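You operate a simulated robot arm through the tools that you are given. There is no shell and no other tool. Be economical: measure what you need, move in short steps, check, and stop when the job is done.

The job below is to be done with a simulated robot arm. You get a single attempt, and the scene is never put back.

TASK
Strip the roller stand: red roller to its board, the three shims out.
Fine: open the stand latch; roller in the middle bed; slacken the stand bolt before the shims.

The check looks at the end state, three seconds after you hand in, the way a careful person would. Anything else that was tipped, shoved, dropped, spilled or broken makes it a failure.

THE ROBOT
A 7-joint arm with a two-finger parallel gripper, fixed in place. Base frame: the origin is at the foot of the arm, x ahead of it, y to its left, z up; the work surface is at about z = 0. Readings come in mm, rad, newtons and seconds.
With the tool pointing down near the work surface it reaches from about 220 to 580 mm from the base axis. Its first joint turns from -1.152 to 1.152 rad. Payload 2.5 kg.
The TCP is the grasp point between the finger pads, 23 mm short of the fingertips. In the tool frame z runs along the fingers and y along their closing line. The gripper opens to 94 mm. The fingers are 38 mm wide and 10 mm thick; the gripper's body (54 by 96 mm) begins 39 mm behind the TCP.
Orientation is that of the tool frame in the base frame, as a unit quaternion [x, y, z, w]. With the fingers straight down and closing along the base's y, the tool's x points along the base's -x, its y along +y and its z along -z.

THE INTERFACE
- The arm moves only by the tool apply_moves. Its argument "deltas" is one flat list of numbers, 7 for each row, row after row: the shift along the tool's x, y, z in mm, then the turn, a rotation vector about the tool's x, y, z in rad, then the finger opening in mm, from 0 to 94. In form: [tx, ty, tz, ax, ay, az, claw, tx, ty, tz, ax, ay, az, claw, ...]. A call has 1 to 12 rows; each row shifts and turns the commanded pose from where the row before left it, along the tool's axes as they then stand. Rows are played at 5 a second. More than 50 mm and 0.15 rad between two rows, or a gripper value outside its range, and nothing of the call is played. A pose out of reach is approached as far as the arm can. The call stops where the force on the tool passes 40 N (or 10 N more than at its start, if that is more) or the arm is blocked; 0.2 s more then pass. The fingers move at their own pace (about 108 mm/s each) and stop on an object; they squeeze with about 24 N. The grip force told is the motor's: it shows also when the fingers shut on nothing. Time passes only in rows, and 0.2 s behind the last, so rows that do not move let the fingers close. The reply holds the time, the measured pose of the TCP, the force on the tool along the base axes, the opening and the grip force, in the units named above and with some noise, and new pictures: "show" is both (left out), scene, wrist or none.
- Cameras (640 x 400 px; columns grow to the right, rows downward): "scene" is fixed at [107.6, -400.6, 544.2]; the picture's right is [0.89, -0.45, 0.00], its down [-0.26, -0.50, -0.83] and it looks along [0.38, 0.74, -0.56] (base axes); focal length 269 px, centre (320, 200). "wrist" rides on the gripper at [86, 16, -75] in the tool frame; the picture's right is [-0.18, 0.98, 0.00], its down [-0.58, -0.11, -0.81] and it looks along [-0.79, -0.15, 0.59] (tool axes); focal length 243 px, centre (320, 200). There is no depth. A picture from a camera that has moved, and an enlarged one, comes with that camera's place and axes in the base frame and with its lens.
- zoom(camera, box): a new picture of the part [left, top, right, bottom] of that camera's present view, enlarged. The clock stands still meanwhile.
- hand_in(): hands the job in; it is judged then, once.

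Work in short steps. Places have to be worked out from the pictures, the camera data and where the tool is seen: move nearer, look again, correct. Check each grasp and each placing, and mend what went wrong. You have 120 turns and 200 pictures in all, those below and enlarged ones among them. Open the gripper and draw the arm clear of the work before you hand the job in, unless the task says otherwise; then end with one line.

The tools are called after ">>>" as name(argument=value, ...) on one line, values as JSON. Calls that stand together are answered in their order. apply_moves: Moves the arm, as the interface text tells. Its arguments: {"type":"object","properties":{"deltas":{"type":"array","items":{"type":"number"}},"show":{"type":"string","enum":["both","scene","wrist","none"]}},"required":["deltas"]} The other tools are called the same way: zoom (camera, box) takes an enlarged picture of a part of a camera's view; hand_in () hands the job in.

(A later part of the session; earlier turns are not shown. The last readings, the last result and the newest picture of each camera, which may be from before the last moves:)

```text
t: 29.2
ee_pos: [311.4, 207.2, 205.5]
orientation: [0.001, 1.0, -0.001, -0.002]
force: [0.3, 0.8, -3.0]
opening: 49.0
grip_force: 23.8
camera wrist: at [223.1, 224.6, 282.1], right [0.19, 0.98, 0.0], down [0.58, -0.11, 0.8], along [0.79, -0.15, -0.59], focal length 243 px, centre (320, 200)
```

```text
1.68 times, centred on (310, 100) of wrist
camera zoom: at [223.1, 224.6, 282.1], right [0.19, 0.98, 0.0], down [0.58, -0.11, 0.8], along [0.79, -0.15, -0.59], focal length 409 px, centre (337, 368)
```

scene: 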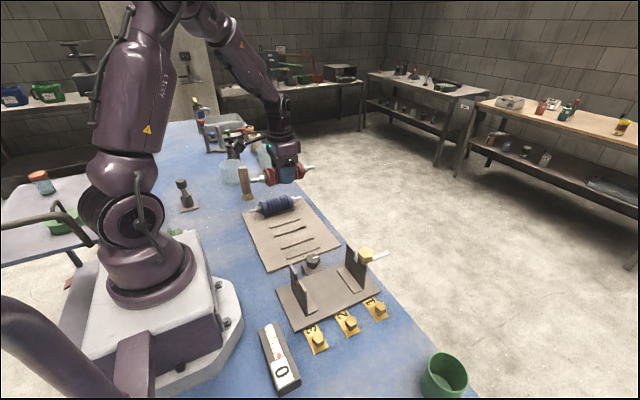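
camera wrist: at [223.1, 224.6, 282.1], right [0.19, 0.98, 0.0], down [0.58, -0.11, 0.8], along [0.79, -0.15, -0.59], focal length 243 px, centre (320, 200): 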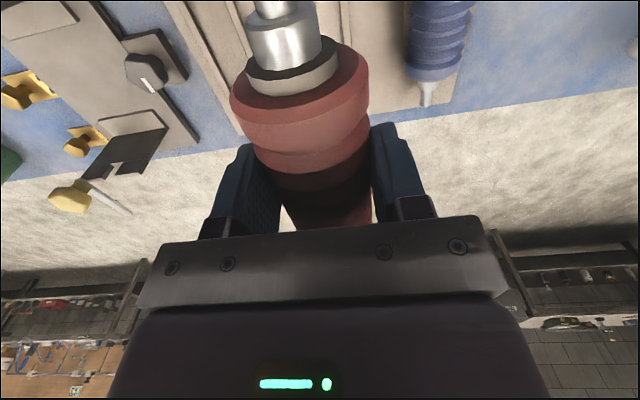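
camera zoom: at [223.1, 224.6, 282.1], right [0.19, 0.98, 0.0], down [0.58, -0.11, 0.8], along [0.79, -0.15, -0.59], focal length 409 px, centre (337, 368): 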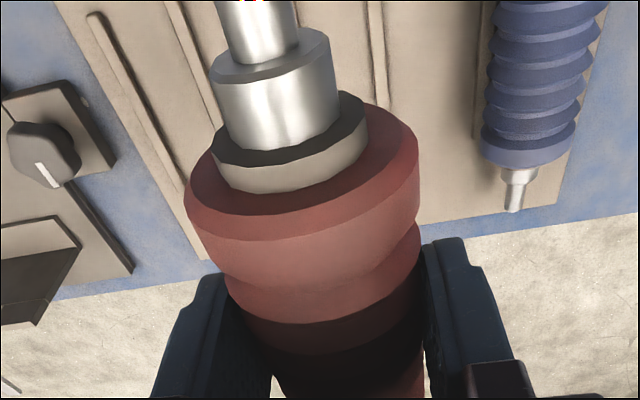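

Combining the views, the middle bed centre is at about (310, 210), after correcting the scene camera's ~5 mm y bias. I descend to z≈85 and check alignment.

>>> apply_moves(deltas=[2, 3, 40, 0, 0, 0, 30, 0, 0, 40, 0, 0, 0, 30, 0, 0, 40, 0, 0, 0, 30, 0, 0, 0, 0, 0, 0, 30])

>>> zoom(camera="scene", box=[230, 170, 350, 270])

>>> zoom(camera="wrist", box=[120, 0, 500, 200])

```text
t: 30.2
ee_pos: [307.3, 208.1, 87.9]
orientation: [0.0, 1.0, -0.001, -0.002]
force: [0.7, -1.2, -3.5]
opening: 49.0
grip_force: 23.9
camera wrist: at [220.2, 225.5, 162.2], right [0.19, 0.98, 0.0], down [0.58, -0.11, 0.8], along [0.79, -0.15, -0.59], focal length 243 px, centre (320, 200)
```

scene: 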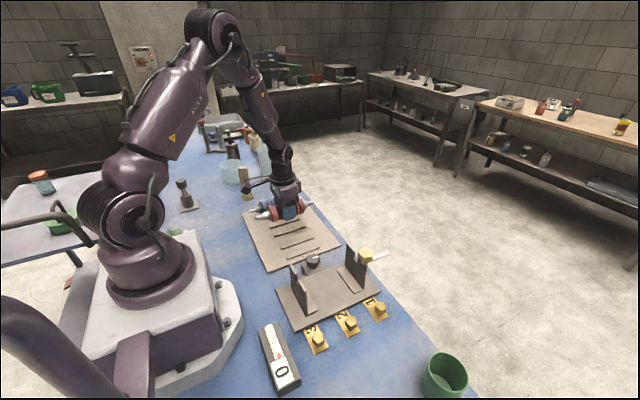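
wrist: 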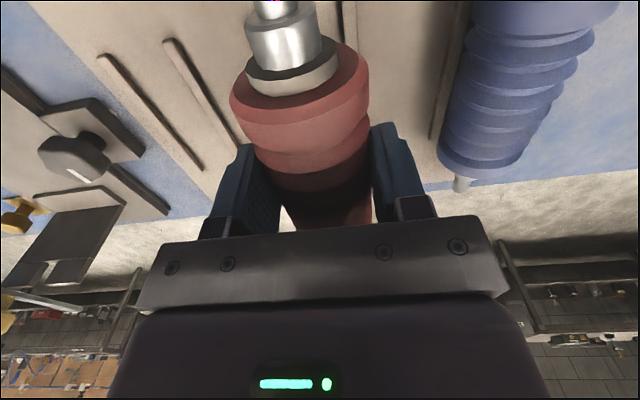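

```text
4.00 times, centred on (290, 220) of scene
camera zoom: at [107.6, -400.5, 544.2], right [0.89, -0.45, 0.0], down [-0.26, -0.5, -0.83], along [0.38, 0.74, -0.56], focal length 1076 px, centre (440, 120)
```

zoom: 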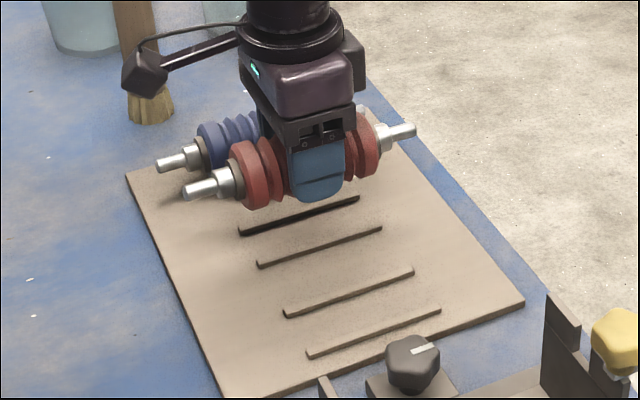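

```text
1.68 times, centred on (310, 100) of wrist
camera zoom: at [220.2, 225.5, 162.2], right [0.19, 0.98, 0.0], down [0.58, -0.11, 0.8], along [0.79, -0.15, -0.59], focal length 409 px, centre (337, 368)
```

zoom: 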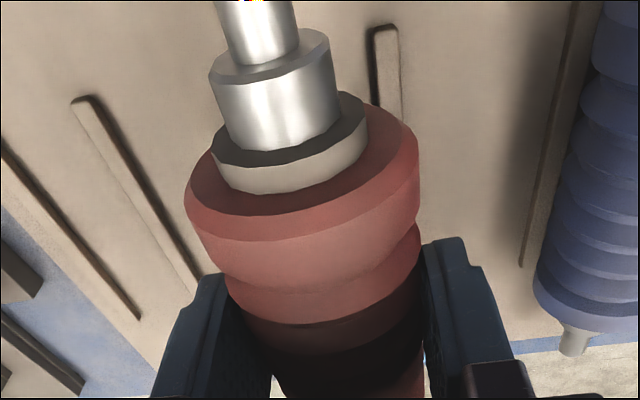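

Near rail ends give bed rails at y≈189 and 232, so the centre is ≈210.8. I nudge +2.5 mm in y and lower to z≈55.

>>> apply_moves(deltas=[0, 2.5, 16, 0, 0, 0, 30, 0, 0, 16, 0, 0, 0, 30, 0, 0, 0, 0, 0, 0, 30])

>>> zoom(camera="scene", box=[230, 170, 350, 270])

>>> zoom(camera="wrist", box=[120, 0, 500, 200])

```text
t: 31.0
ee_pos: [308.3, 211.5, 55.6]
orientation: [0.001, 1.0, -0.001, -0.002]
force: [-0.4, 0.2, -2.3]
opening: 49.0
grip_force: 23.8
camera wrist: at [219.8, 229.3, 130.9], right [0.19, 0.98, 0.0], down [0.58, -0.11, 0.8], along [0.79, -0.15, -0.59], focal length 243 px, centre (320, 200)
```

scene: 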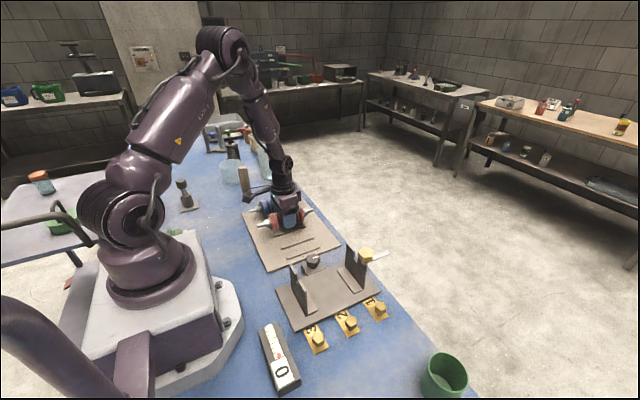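
wrist: 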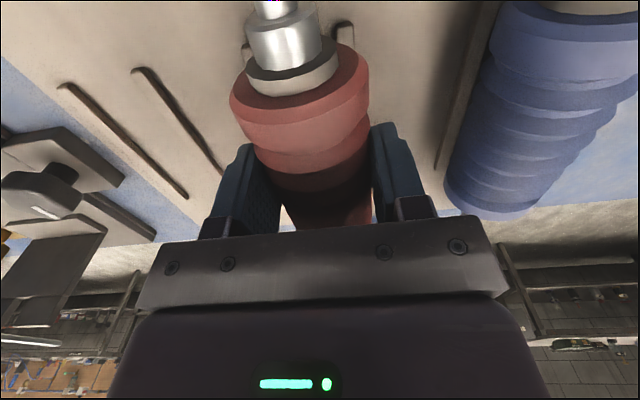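

```text
4.00 times, centred on (290, 220) of scene
camera zoom: at [107.6, -400.5, 544.2], right [0.89, -0.45, 0.0], down [-0.26, -0.5, -0.83], along [0.38, 0.74, -0.56], focal length 1076 px, centre (440, 120)
```

zoom: 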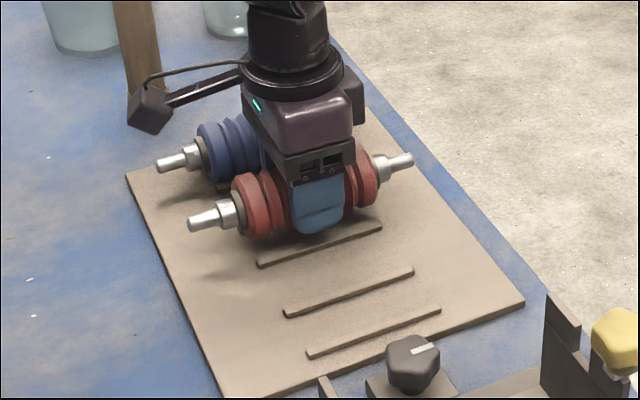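

```text
1.68 times, centred on (310, 100) of wrist
camera zoom: at [219.8, 229.3, 130.9], right [0.19, 0.98, 0.0], down [0.58, -0.11, 0.8], along [0.79, -0.15, -0.59], focal length 409 px, centre (337, 368)
```

zoom: 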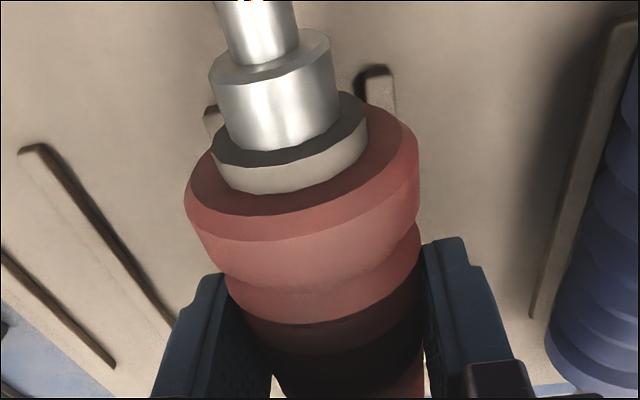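

The rails straddle the roller with its centre within about 1 mm. I lower in small steps until contact.

>>> apply_moves(deltas=[0, -1, 6, 0, 0, 0, 30, 0, 0, 4, 0, 0, 0, 30, 0, 0, 0, 0, 0, 0, 30], show="none")

>>> apply_moves(deltas=[0, 0, 2, 0, 0, 0, 30, 0, 0, 2, 0, 0, 0, 30, 0, 0, 0, 0, 0, 0, 30])

>>> zoom(camera="scene", box=[230, 170, 350, 270])

```text
t: 31.8
ee_pos: [307.2, 211.4, 45.0]
orientation: [0.002, 1.0, -0.001, -0.001]
force: [0.9, 1.3, -1.5]
opening: 49.0
grip_force: 24.2
```

```text
t: 32.6
ee_pos: [307.7, 212.2, 41.6]
orientation: [0.002, 1.0, -0.001, -0.002]
force: [-1.0, -6.2, 14.1]
opening: 49.0
grip_force: 21.6
camera wrist: at [219.8, 228.6, 116.9], right [0.19, 0.98, 0.0], down [0.58, -0.11, 0.8], along [0.79, -0.15, -0.59], focal length 243 px, centre (320, 200)
```

scene: 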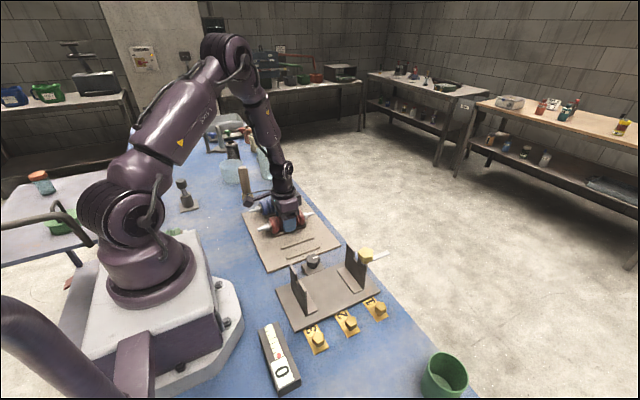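
wrist: 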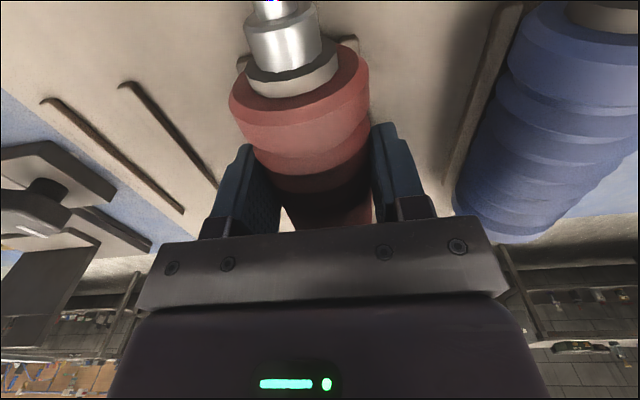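

```text
4.00 times, centred on (290, 220) of scene
camera zoom: at [107.6, -400.6, 544.2], right [0.89, -0.45, 0.0], down [-0.26, -0.5, -0.83], along [0.38, 0.74, -0.56], focal length 1076 px, centre (440, 120)
```

zoom: 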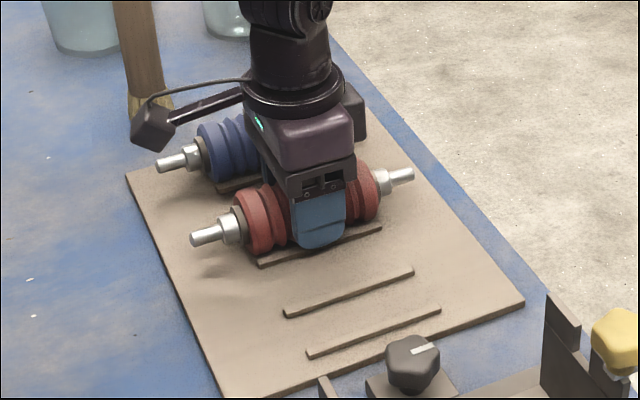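

Contact is made with a slight push toward −y, meaning it touches the far rail. I shift −1.5 mm in y and lower another millimetre.

>>> apply_moves(deltas=[0, -1.5, -0.5, 0, 0, 0, 30, 0, 0, 1.5, 0, 0, 0, 30, 0, 0, 0, 0, 0, 0, 30], show="none")

```text
t: 33.4
ee_pos: [307.7, 211.8, 41.4]
orientation: [0.002, 1.0, 0.001, -0.001]
force: [-1.9, 2.8, 13.6]
opening: 49.1
grip_force: 24.2
```

Lateral force is near zero and it is seated. I open the fingers slightly and check.

>>> apply_moves(deltas=[0, 0, -0.5, 0, 0, 0, 49, 0, 0, 0, 0, 0, 0, 53, 0, 0, 0, 0, 0, 0, 62, 0, 0, 0, 0, 0, 0, 66], show="wrist")

```text
t: 34.4
ee_pos: [305.8, 209.7, 39.5]
orientation: [0.0, 1.0, 0.0, -0.002]
force: [-0.4, 0.0, -0.1]
opening: 66.0
grip_force: 0.0
camera wrist: at [219.6, 227.3, 116.1], right [0.19, 0.98, 0.0], down [0.58, -0.11, 0.8], along [0.79, -0.15, -0.59], focal length 243 px, centre (320, 200)
```

wrist: 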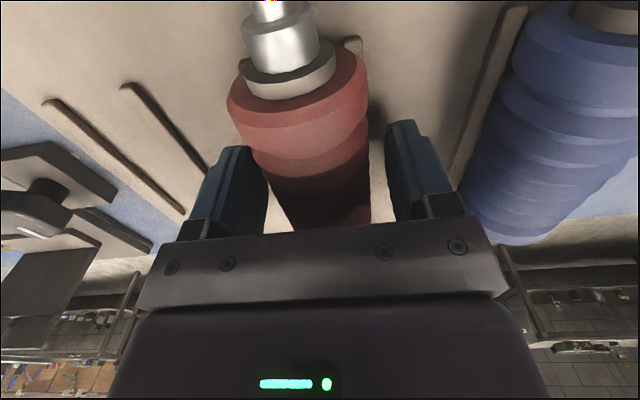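

The roller stayed put. I rise straight up and inspect.

>>> apply_moves(deltas=[0, 0, -20, 0, 0, 0, 66, 0, 0, -40, 0, 0, 0, 66, 0, 0, -45, 0, 0, 0, 66, 45, 0, -45, 0, 0, 0, 66, 0, 0, 0, 0, 0, 0, 66])

>>> zoom(camera="scene", box=[230, 170, 350, 270])

>>> zoom(camera="wrist", box=[120, 0, 500, 200])

```text
refused: row 4 steps farther than a row can; nothing moved
```

```text
4.00 times, centred on (290, 220) of scene
camera zoom: at [107.6, -400.6, 544.2], right [0.89, -0.45, 0.0], down [-0.26, -0.5, -0.83], along [0.38, 0.74, -0.56], focal length 1076 px, centre (440, 120)
```

zoom: 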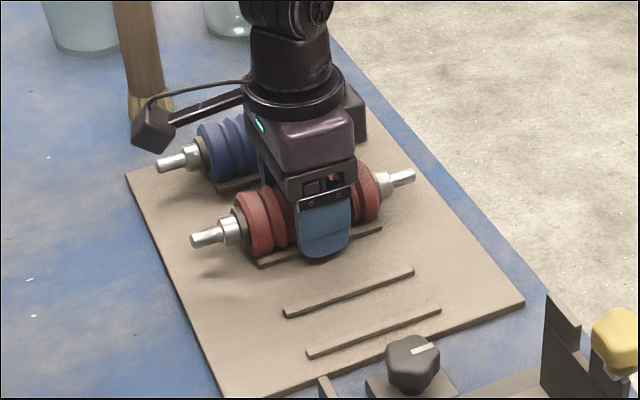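

```text
1.68 times, centred on (310, 100) of wrist
camera zoom: at [219.6, 227.3, 116.1], right [0.19, 0.98, 0.0], down [0.58, -0.11, 0.8], along [0.79, -0.15, -0.59], focal length 409 px, centre (337, 368)
```

zoom: 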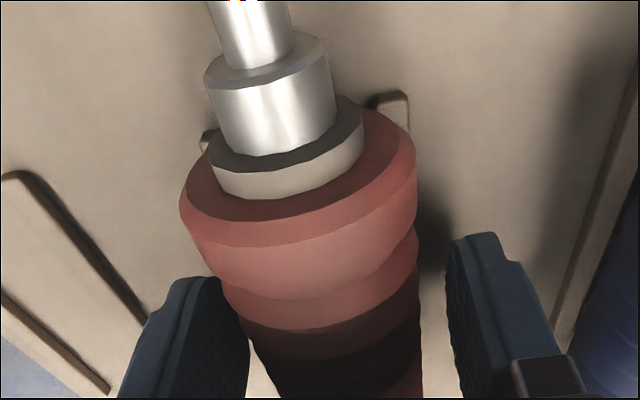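

The roller is seated between the rails. I rise within step limits and head toward the bolt.

>>> apply_moves(deltas=[0, 0, -20, 0, 0, 0, 66, 0, 0, -45, 0, 0, 0, 66, 0, 0, -45, 0, 0, 0, 66, 0, 0, -40, 0, 0, 0, 66, 0, -45, 0, 0, 0, 0, 66, 0, -45, 0, 0, 0, 0, 66, 0, -45, 0, 0, 0, 0, 66, 0, -45, 0, 0, 0, 0, 66, 0, 0, 0, 0, 0, 0, 66])

>>> zoom(camera="scene", box=[230, 170, 350, 270])

>>> zoom(camera="wrist", box=[160, 0, 540, 200])

```text
t: 36.4
ee_pos: [307.2, 27.9, 192.9]
orientation: [0.001, 1.0, -0.001, -0.002]
force: [0.6, 0.2, -0.7]
opening: 66.1
grip_force: 0.1
camera wrist: at [219.4, 45.7, 268.0], right [0.19, 0.98, 0.0], down [0.58, -0.11, 0.8], along [0.79, -0.15, -0.59], focal length 243 px, centre (320, 200)
```

scene: 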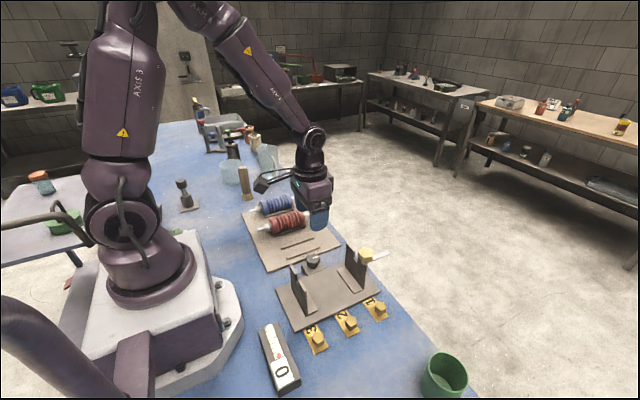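
wrist: 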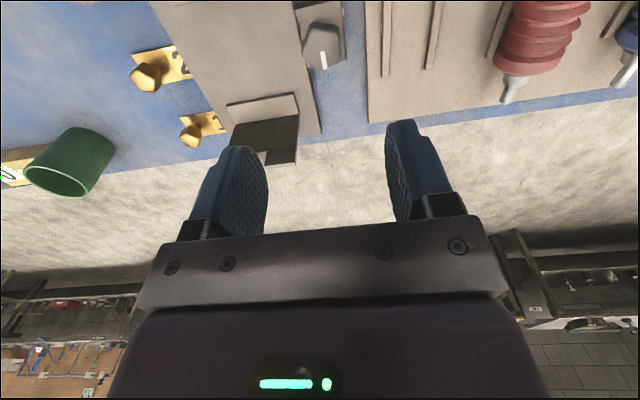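

```text
4.00 times, centred on (290, 220) of scene
camera zoom: at [107.6, -400.6, 544.2], right [0.89, -0.45, 0.0], down [-0.26, -0.5, -0.83], along [0.38, 0.74, -0.56], focal length 1076 px, centre (440, 120)
```

zoom: 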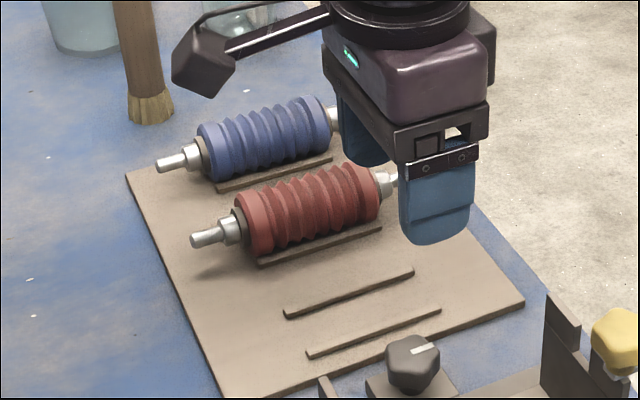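

```text
1.68 times, centred on (350, 100) of wrist
camera zoom: at [219.4, 45.7, 268.0], right [0.19, 0.98, 0.0], down [0.58, -0.11, 0.8], along [0.79, -0.15, -0.59], focal length 409 px, centre (270, 368)
```

zoom: 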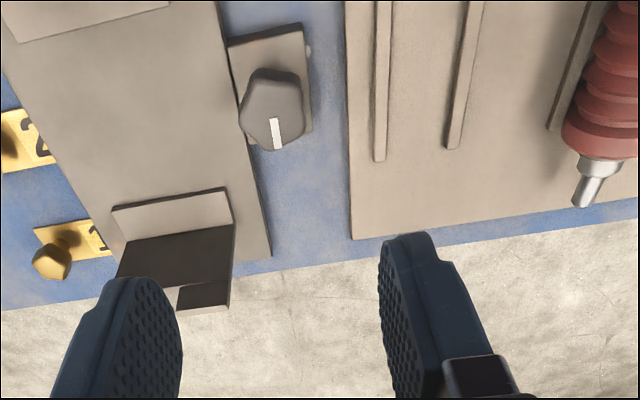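

The red roller lies in the middle bed. I look closely at the bolt and the little mark beside it.

>>> zoom(camera="wrist", box=[285, 0, 365, 80])

>>> zoom(camera="scene", box=[290, 240, 340, 280])

>>> zoom(camera="scene", box=[250, 310, 310, 400])

```text
5.00 times, centred on (325, 40) of wrist
camera zoom: at [219.4, 45.7, 268.0], right [0.19, 0.98, 0.0], down [0.58, -0.11, 0.8], along [0.79, -0.15, -0.59], focal length 1213 px, centre (295, 1000)
```

zoom: 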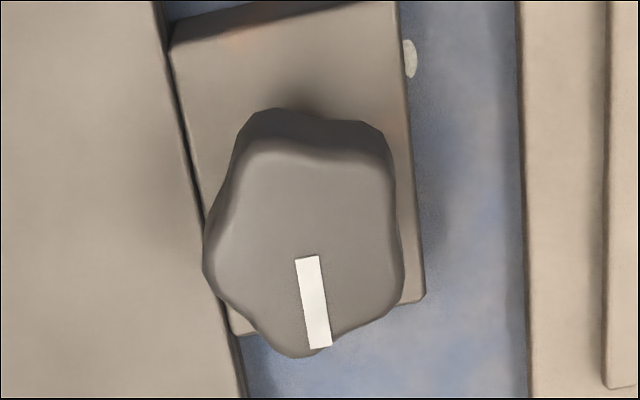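

```text
10.00 times, centred on (315, 260) of scene
camera zoom: at [107.6, -400.6, 544.2], right [0.89, -0.45, 0.0], down [-0.26, -0.5, -0.83], along [0.38, 0.74, -0.56], focal length 2689 px, centre (370, -400)
```

zoom: 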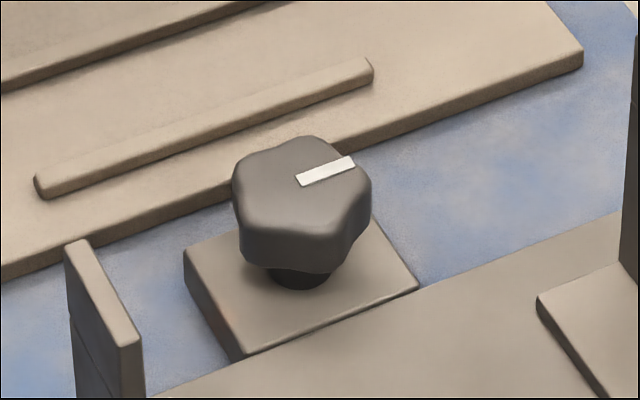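

```text
4.44 times, centred on (280, 355) of scene
camera zoom: at [107.6, -400.6, 544.2], right [0.89, -0.45, 0.0], down [-0.26, -0.5, -0.83], along [0.38, 0.74, -0.56], focal length 1195 px, centre (498, -489)
```

zoom: 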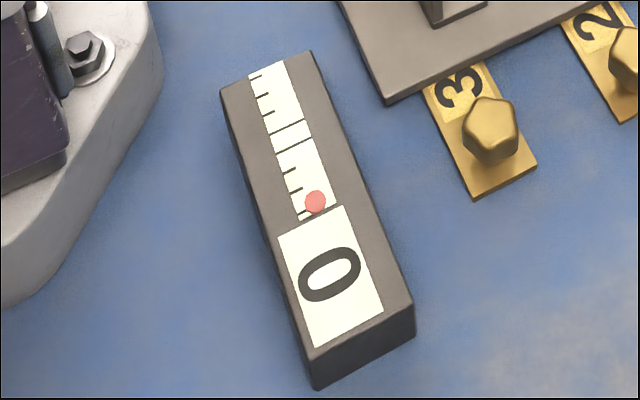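

The bolt knob is centred near (307, 30), top z≈49. I yaw +90° first so there is plenty of counter-clockwise travel.

>>> apply_moves(deltas=[0, 1, 0, 0, 0, 0.1428, 60, 0, 0, 0, 0, 0, 0.1428, 60, 0, 0, 0, 0, 0, 0.1428, 60, 0, 0, 0, 0, 0, 0.1428, 60, 0, 0, 0, 0, 0, 0.1428, 60, 0, 0, 0, 0, 0, 0.1428, 60, 0, 0, 0, 0, 0, 0.1428, 60, 0, 0, 0, 0, 0, 0.1428, 60, 0, 0, 0, 0, 0, 0.1428, 60, 0, 0, 0, 0, 0, 0.1428, 60, 0, 0, 0, 0, 0, 0.1428, 60, 0, 0, 45, 0, 0, 0, 60], show="none")

>>> apply_moves(deltas=[0, 0, 40, 0, 0, 0, 60, 0, 0, 0, 0, 0, 0, 60])

>>> zoom(camera="scene", box=[270, 200, 370, 290])

```text
t: 39.0
ee_pos: [305.5, 31.1, 145.6]
orientation: [0.708, 0.706, -0.002, -0.001]
force: [-0.2, 0.0, -0.2]
opening: 60.0
grip_force: 0.0
```

```text
t: 39.6
ee_pos: [304.7, 32.4, 106.1]
orientation: [0.709, 0.706, -0.002, 0.0]
force: [0.3, -0.3, -1.5]
opening: 59.9
grip_force: 0.0
camera wrist: at [320.7, 118.5, 181.0], right [0.98, -0.19, 0.0], down [-0.11, -0.58, 0.81], along [-0.15, -0.79, -0.59], focal length 243 px, centre (320, 200)
```

scene: 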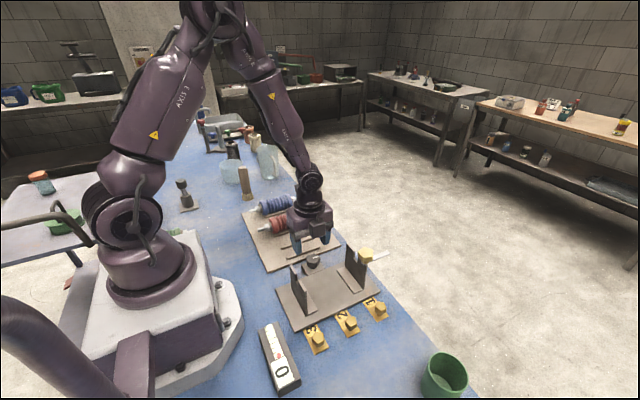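
wrist: 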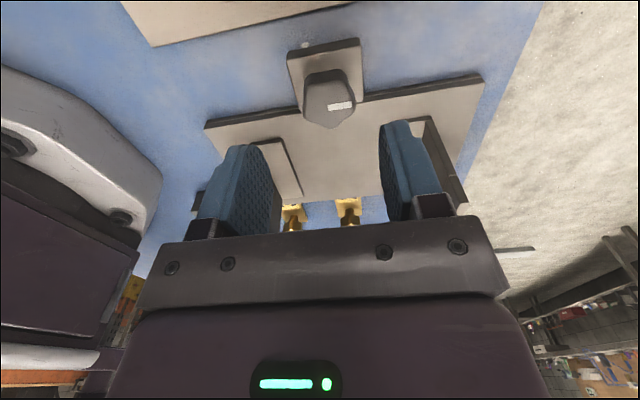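

```text
4.44 times, centred on (320, 245) of scene
camera zoom: at [107.6, -400.6, 544.2], right [0.89, -0.45, 0.0], down [-0.26, -0.5, -0.83], along [0.38, 0.74, -0.56], focal length 1195 px, centre (320, 0)
```

zoom: 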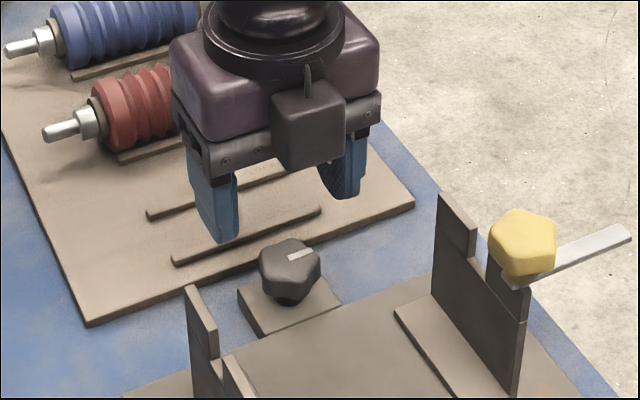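

The two estimates of the knob centre differ by a few mm, so I zoom in for a better fix.

>>> zoom(camera="wrist", box=[280, 30, 380, 140])

```text
3.64 times, centred on (330, 85) of wrist
camera zoom: at [320.7, 118.5, 181.0], right [0.98, -0.19, 0.0], down [-0.11, -0.58, 0.81], along [-0.15, -0.79, -0.59], focal length 882 px, centre (284, 618)
```

zoom: 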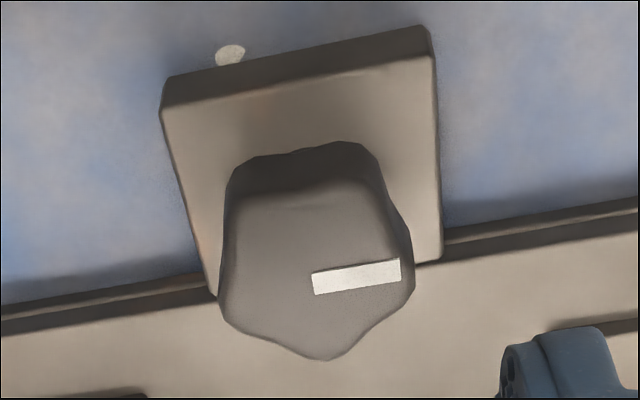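

Intersecting the views gives the knob top at (309.5, 30.5, 41). I correct by +4.5 in x and −1.5 in y, then descend to z≈50.

>>> apply_moves(deltas=[-1.5, 4.5, 30, 0, 0, 0, 60, 0, 0, 26, 0, 0, 0, 60, 0, 0, 0, 0, 0, 0, 56])

>>> zoom(camera="scene", box=[270, 210, 370, 300])

```text
t: 40.4
ee_pos: [311.0, 30.2, 51.1]
orientation: [0.708, 0.706, -0.002, -0.001]
force: [0.1, -0.6, 0.6]
opening: 56.3
grip_force: 0.0
camera wrist: at [325.8, 116.4, 125.2], right [0.98, -0.19, 0.0], down [-0.11, -0.58, 0.81], along [-0.15, -0.79, -0.59], focal length 243 px, centre (320, 200)
```

scene: 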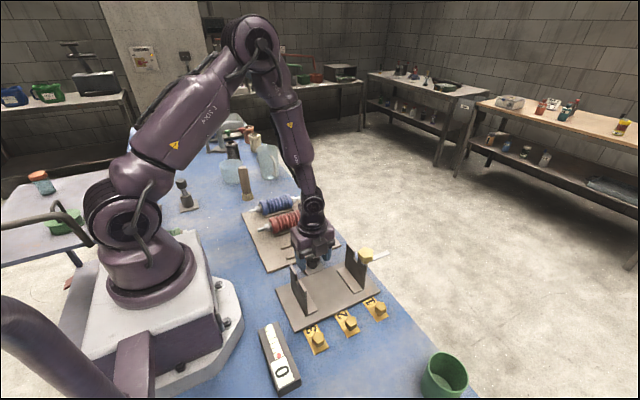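
wrist: 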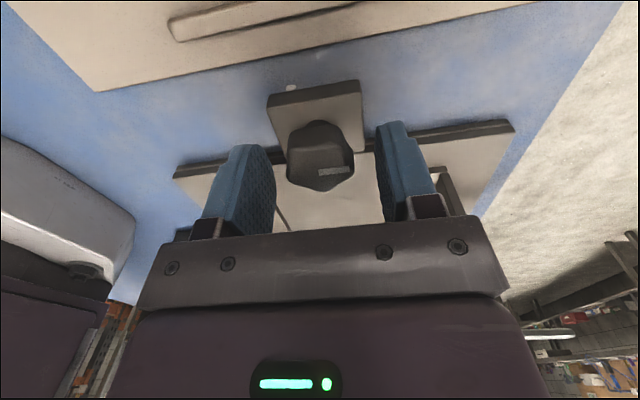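

```text
4.44 times, centred on (320, 255) of scene
camera zoom: at [107.6, -400.6, 544.2], right [0.89, -0.45, 0.0], down [-0.26, -0.5, -0.83], along [0.38, 0.74, -0.56], focal length 1195 px, centre (320, -44)
```

zoom: 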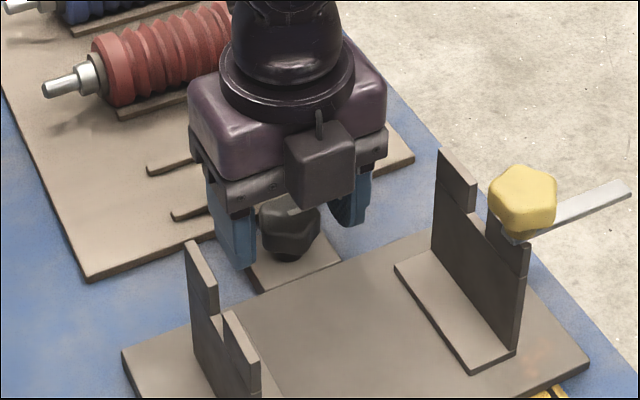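

The knob is centred between the pads. I close on it and let it settle.

>>> apply_moves(deltas=[0, -0.5, 1.5, 0, 0, 0, 30, 0, 0, 0, 0, 0, 0, 20, 0, 0, 0, 0, 0, 0, 20], show="wrist")

```text
t: 41.4
ee_pos: [309.9, 29.9, 49.4]
orientation: [0.709, 0.706, -0.003, -0.001]
force: [-2.6, -0.3, 3.9]
opening: 33.8
grip_force: 44.9
stopped in row 3: the force on the tool passed its limit (the readings are from after the stop); the commanded pose is now the measured one
camera wrist: at [325.4, 116.4, 124.6], right [0.98, -0.19, 0.0], down [-0.11, -0.58, 0.81], along [-0.15, -0.79, -0.59], focal length 243 px, centre (320, 200)
```

wrist: 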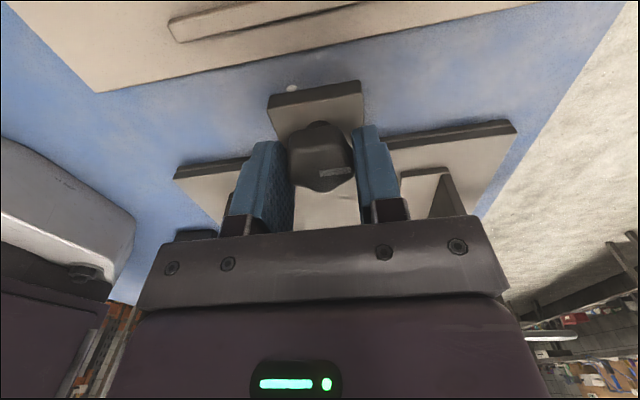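

Gripped at 33.8 mm. I turn counter-clockwise, seen from above, in small steps.

>>> apply_moves(deltas=[0, 0, 0, 0, 0, -0.06, 20, 0, 0, 0, 0, 0, -0.06, 20, 0, 0, 0, 0, 0, -0.06, 20])

>>> zoom(camera="scene", box=[250, 310, 310, 400])

```text
t: 42.1
ee_pos: [310.5, 28.7, 50.7]
orientation: [0.641, 0.767, -0.001, -0.001]
force: [-9.4, 1.0, 22.5]
opening: 34.0
grip_force: 45.3
camera wrist: at [309.6, 117.9, 124.7], right [1.0, -0.01, 0.0], down [0.0, -0.59, 0.81], along [-0.01, -0.81, -0.59], focal length 243 px, centre (320, 200)
```

scene: 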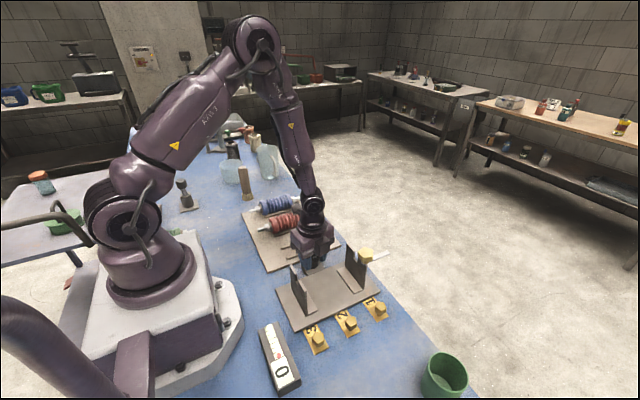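
wrist: 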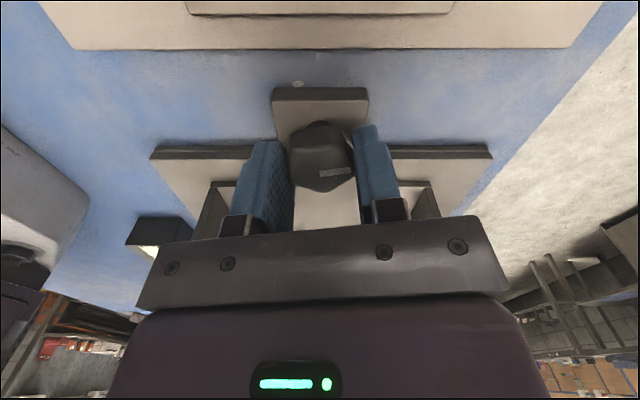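

```text
4.44 times, centred on (280, 355) of scene
camera zoom: at [107.5, -400.6, 544.3], right [0.89, -0.45, 0.0], down [-0.26, -0.5, -0.83], along [0.38, 0.74, -0.56], focal length 1195 px, centre (498, -489)
```

zoom: 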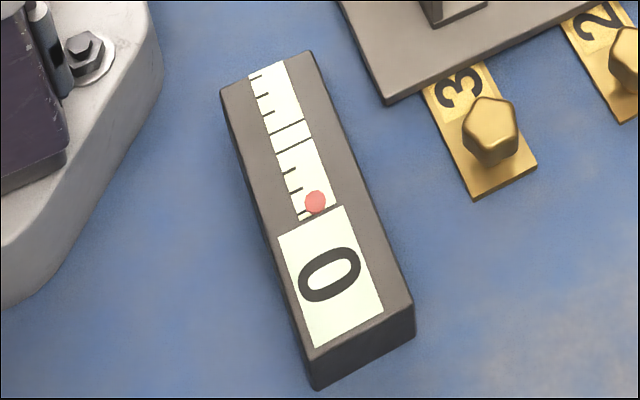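

The knob turns with the gripper and pushes slightly upward. I continue, letting the tool rise a little.

>>> apply_moves(deltas=[0, 0, -1, 0, 0, -0.1, 20, 0, 0, 0, 0, 0, -0.1, 20, 0, 0, 0, 0, 0, -0.1, 20, 0, 0, 0, 0, 0, -0.1, 20])

>>> zoom(camera="scene", box=[250, 310, 310, 400])

```text
t: 43.1
ee_pos: [310.8, 27.7, 49.6]
orientation: [0.503, 0.864, -0.001, -0.001]
force: [1.4, -0.5, -3.7]
opening: 33.8
grip_force: 44.3
stopped in row 4: the force on the tool passed its limit (the readings are from after the stop); the commanded pose is now the measured one
camera wrist: at [280.5, 113.2, 124.8], right [0.95, 0.32, 0.0], down [0.19, -0.56, 0.81], along [0.26, -0.76, -0.59], focal length 243 px, centre (320, 200)
```

scene: 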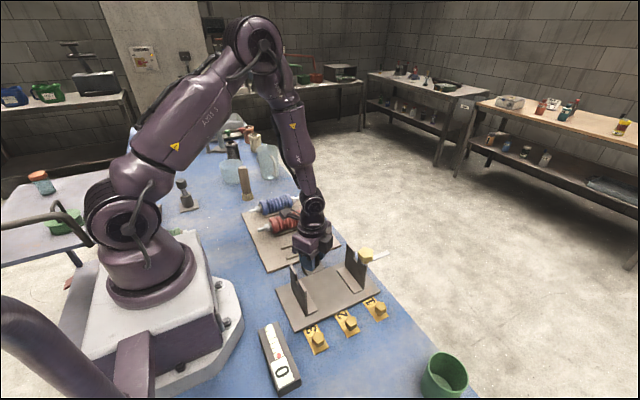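
wrist: 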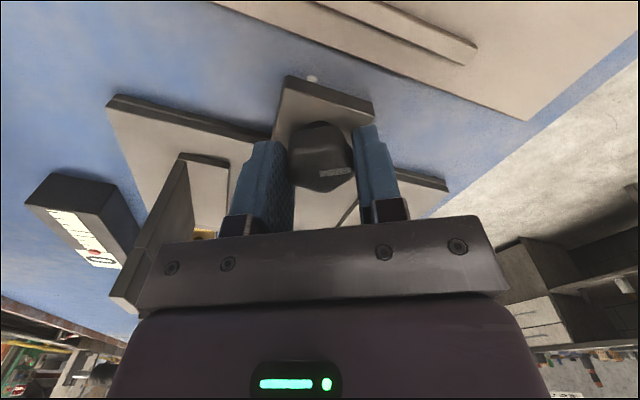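

```text
4.44 times, centred on (280, 355) of scene
camera zoom: at [107.6, -400.6, 544.2], right [0.89, -0.45, 0.0], down [-0.26, -0.5, -0.83], along [0.38, 0.74, -0.56], focal length 1195 px, centre (498, -489)
```

zoom: 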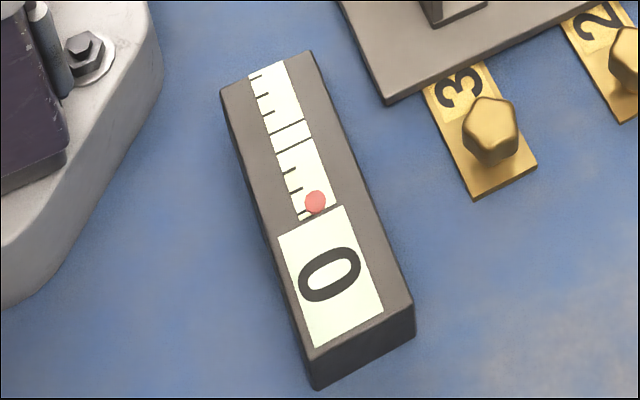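

It is 30° round; the stop came from small side loads, since relieved. I continue in smaller steps.

>>> apply_moves(deltas=[0, 0, 0, 0, 0, -0.08, 20, 0, 0, 0, 0, 0, -0.08, 20, 0, 0, 0, 0, 0, -0.08, 20, 0, 0, 0, 0, 0, -0.08, 20, 0, 0, 0, 0, 0, -0.08, 20], show="none")

```text
t: 44.3
ee_pos: [309.3, 31.3, 49.0]
orientation: [0.322, 0.947, -0.001, -0.001]
force: [5.1, 0.3, -5.7]
opening: 34.0
grip_force: 45.3
```

>>> apply_moves(deltas=[0, 0, 0, 0, 0, -0.1, 20, 0, 0, 0, 0, 0, -0.1, 20, 0, 0, 0, 0, 0, -0.1, 20, 0, 0, 0, 0, 0, -0.1, 20, 0, 0, 0, 0, 0, -0.1, 20, 0, 0, 0, 0, 0, -0.1, 20])

>>> zoom(camera="scene", box=[250, 270, 400, 400])

>>> zoom(camera="wrist", box=[220, 80, 420, 230])

```text
t: 45.7
ee_pos: [310.0, 29.9, 49.9]
orientation: [0.025, 1.0, 0.0, 0.0]
force: [6.6, 10.6, -20.4]
opening: 33.7
grip_force: 45.2
camera wrist: at [223.6, 51.0, 124.9], right [0.24, 0.97, 0.0], down [0.58, -0.14, 0.81], along [0.78, -0.19, -0.59], focal length 243 px, centre (320, 200)
```

scene: 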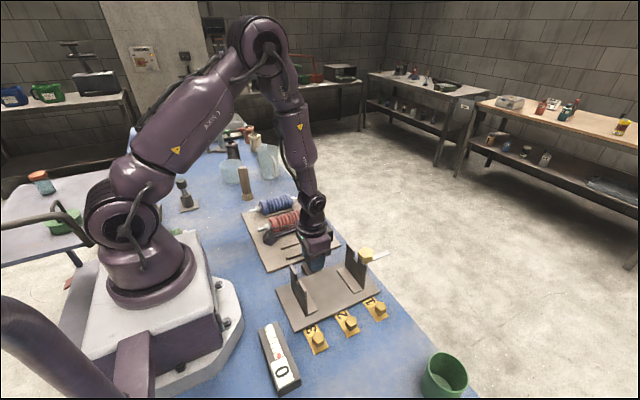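
wrist: 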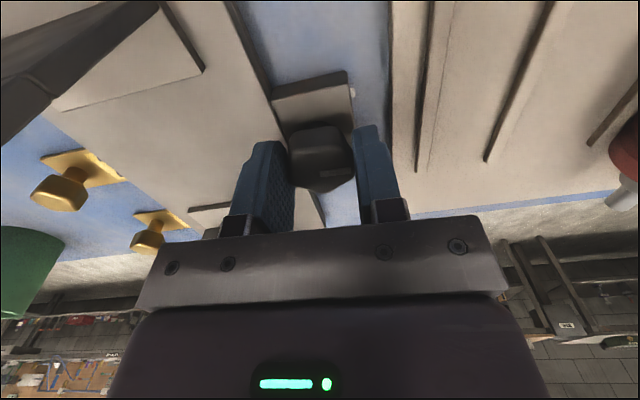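

```text
3.08 times, centred on (325, 335) of scene
camera zoom: at [107.7, -400.5, 544.2], right [0.89, -0.45, 0.0], down [-0.26, -0.5, -0.83], along [0.38, 0.74, -0.56], focal length 827 px, centre (305, -215)
```

zoom: 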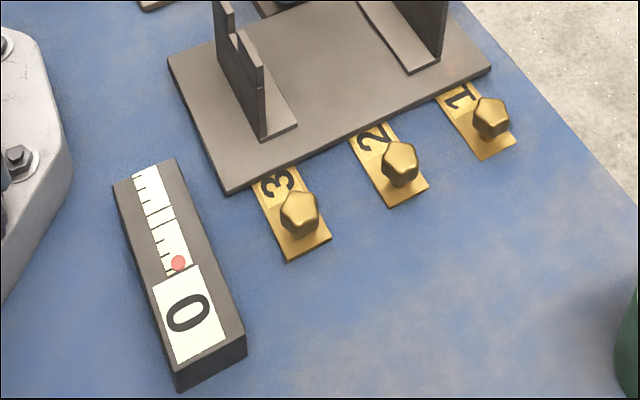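

```text
2.67 times, centred on (320, 155) of wrist
camera zoom: at [223.6, 51.0, 124.9], right [0.24, 0.97, 0.0], down [0.58, -0.14, 0.81], along [0.78, -0.19, -0.59], focal length 647 px, centre (320, 320)
```

zoom: 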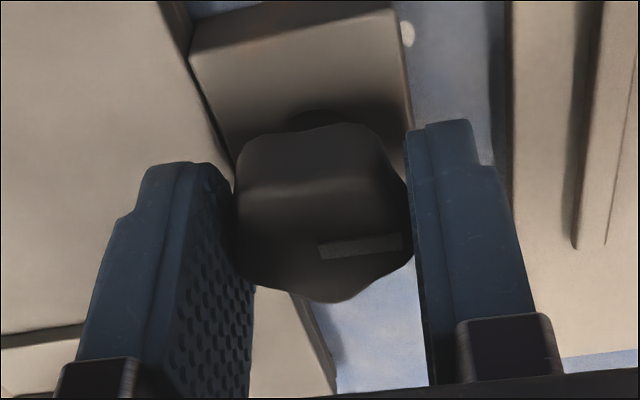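

The mark has gone about 87°, now pointing +y. I keep turning to make it clearly slack or find its stop.

>>> apply_moves(deltas=[0, -0.5, 0.8, 0, 0, -0.08, 20, 0, 0, 0, 0, 0, -0.1, 20, 0, 0, 0, 0, 0, -0.1, 20, 0, 0, 0, 0, 0, -0.1, 20, 0, 0, 0, 0, 0, -0.1, 20])

>>> zoom(camera="wrist", box=[220, 80, 420, 230])

```text
t: 46.9
ee_pos: [309.5, 29.5, 49.5]
orientation: [-0.213, 0.977, 0.001, -0.001]
force: [-7.7, 19.0, 32.7]
opening: 34.0
grip_force: 44.5
camera wrist: at [223.8, 9.1, 125.0], right [-0.24, 0.97, 0.0], down [0.58, 0.14, 0.81], along [0.78, 0.2, -0.59], focal length 243 px, centre (320, 200)
```

scene: 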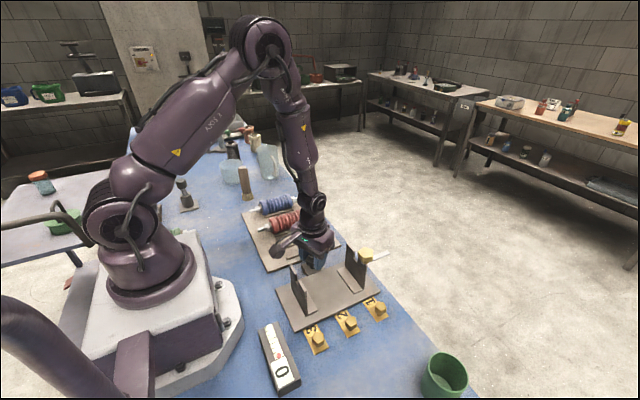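
wrist: 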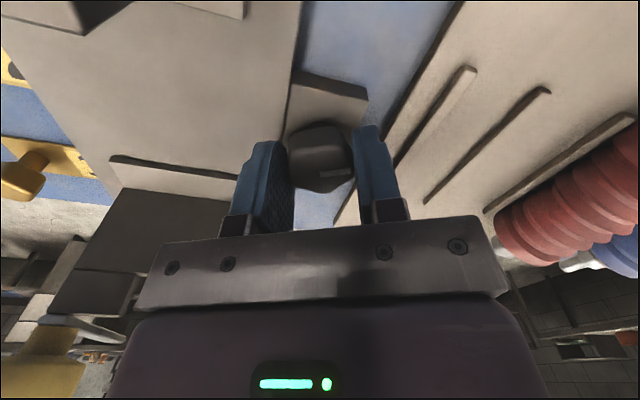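

```text
2.67 times, centred on (320, 155) of wrist
camera zoom: at [223.8, 9.1, 125.0], right [-0.24, 0.97, 0.0], down [0.58, 0.14, 0.81], along [0.78, 0.2, -0.59], focal length 647 px, centre (320, 320)
```

zoom: 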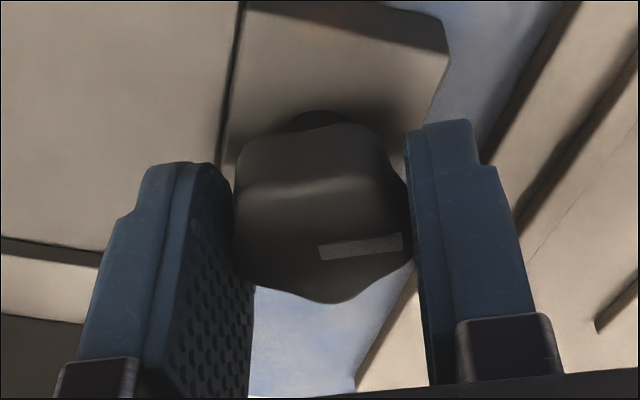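

About 115°, still turning freely with the mark following. I relieve the loads and continue.

>>> apply_moves(deltas=[0, 0.8, -1, 0, 0, -0.05, 20, 0, 0, 0, 0, 0, -0.1, 20, 0, 0, 0, 0, 0, -0.1, 20, 0, 0, 0, 0, 0, -0.1, 20, 0, 0, 0, 0, 0, -0.1, 20], show="none")

>>> apply_moves(deltas=[0, 0, 0, 0, 0, -0.1, 20, 0, 0, 0, 0, 0, -0.1, 20, 0, 0, 0, 0, 0, -0.1, 20, 0, 0, 0, 0, 0, -0.1, 20])

>>> zoom(camera="wrist", box=[220, 80, 420, 230])

```text
t: 48.1
ee_pos: [310.6, 29.4, 49.5]
orientation: [-0.423, 0.906, 0.001, -0.002]
force: [8.7, 16.8, -6.5]
opening: 33.7
grip_force: 45.4
```

```text
t: 49.1
ee_pos: [310.1, 30.4, 49.7]
orientation: [-0.595, 0.804, 0.002, -0.001]
force: [11.5, 15.4, -34.2]
opening: 33.8
grip_force: 45.5
camera wrist: at [268.3, -47.4, 124.9], right [-0.89, 0.46, 0.0], down [0.28, 0.52, 0.81], along [0.37, 0.72, -0.59], focal length 243 px, centre (320, 200)
```

scene: 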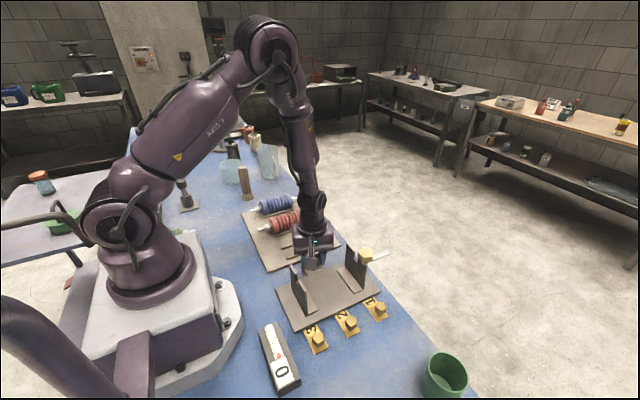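
wrist: 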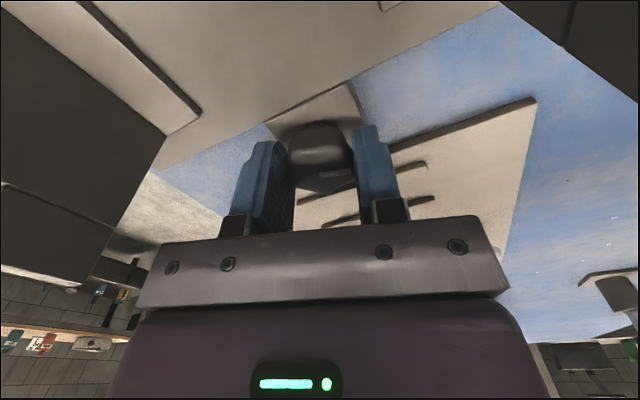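

```text
2.67 times, centred on (320, 155) of wrist
camera zoom: at [268.3, -47.4, 124.9], right [-0.89, 0.46, 0.0], down [0.28, 0.52, 0.81], along [0.37, 0.72, -0.59], focal length 647 px, centre (320, 320)
```

zoom: 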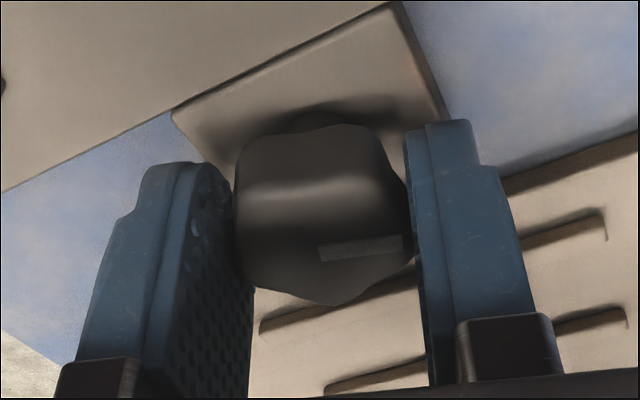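

About 163° so far with no end stop. I relieve the load, turn a bit more, then re-grip for another stroke so it is clearly slack.

>>> apply_moves(deltas=[0, 0, 1, 0, 0, -0.08, 20, 0, 0, 0, 0, 0, -0.1, 20, 0, 0, 0, 0, 0, -0.1, 20, 0, 0, 0, 0, 0, -0.1, 20], show="wrist")

>>> zoom(camera="wrist", box=[220, 80, 420, 230])

```text
t: 50.1
ee_pos: [309.4, 29.6, 48.6]
orientation: [0.736, -0.677, -0.001, 0.001]
force: [-6.1, 11.9, 23.2]
opening: 33.7
grip_force: 45.4
camera wrist: at [300.0, -57.8, 124.5], right [-0.99, 0.1, 0.0], down [0.06, 0.59, 0.81], along [0.08, 0.8, -0.59], focal length 243 px, centre (320, 200)
```

wrist: 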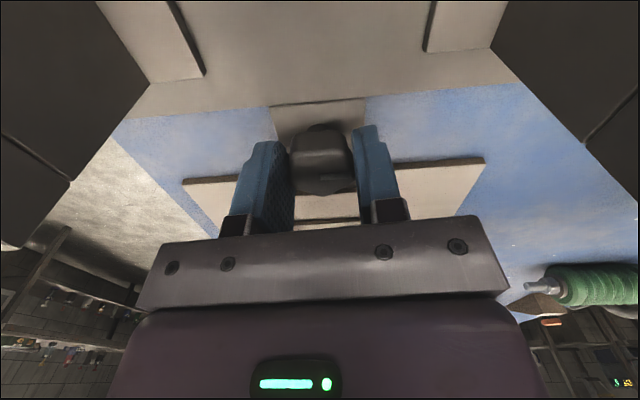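

```text
2.67 times, centred on (320, 155) of wrist
camera zoom: at [300.0, -57.8, 124.5], right [-0.99, 0.1, 0.0], down [0.06, 0.59, 0.81], along [0.08, 0.8, -0.59], focal length 647 px, centre (320, 320)
```

zoom: 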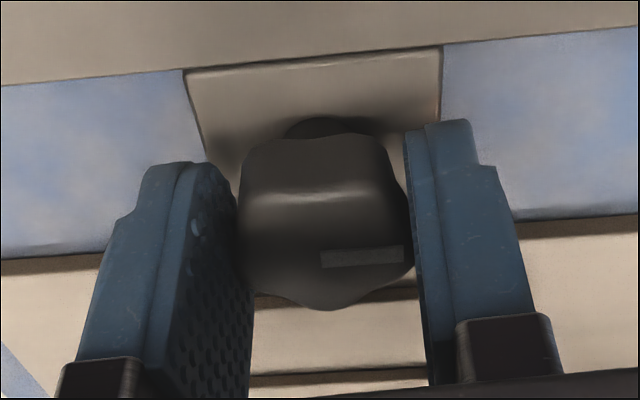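

The mark has lagged the pads by a few degrees, perhaps an end stop near 180°. I test with 0.2 rad more.

>>> apply_moves(deltas=[0, 0, -0.7, 0, 0, -0.1, 20, 0, 0, 0, 0, 0, -0.1, 20], show="none")

>>> zoom(camera="wrist", box=[220, 80, 420, 230])

```text
t: 50.7
ee_pos: [310.7, 27.4, 49.6]
orientation: [0.798, -0.602, 0.0, 0.002]
force: [8.5, -5.1, -11.8]
opening: 32.4
grip_force: 44.8
```

```text
2.67 times, centred on (320, 155) of wrist
camera zoom: at [317.7, -59.3, 124.8], right [-1.0, -0.09, 0.0], down [-0.05, 0.59, 0.8], along [-0.08, 0.8, -0.59], focal length 647 px, centre (320, 320)
```

zoom: 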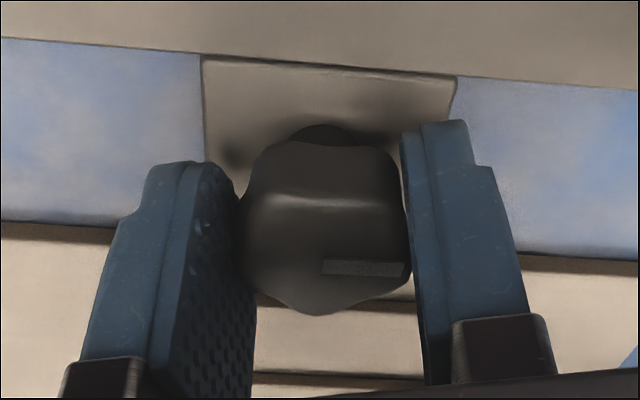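

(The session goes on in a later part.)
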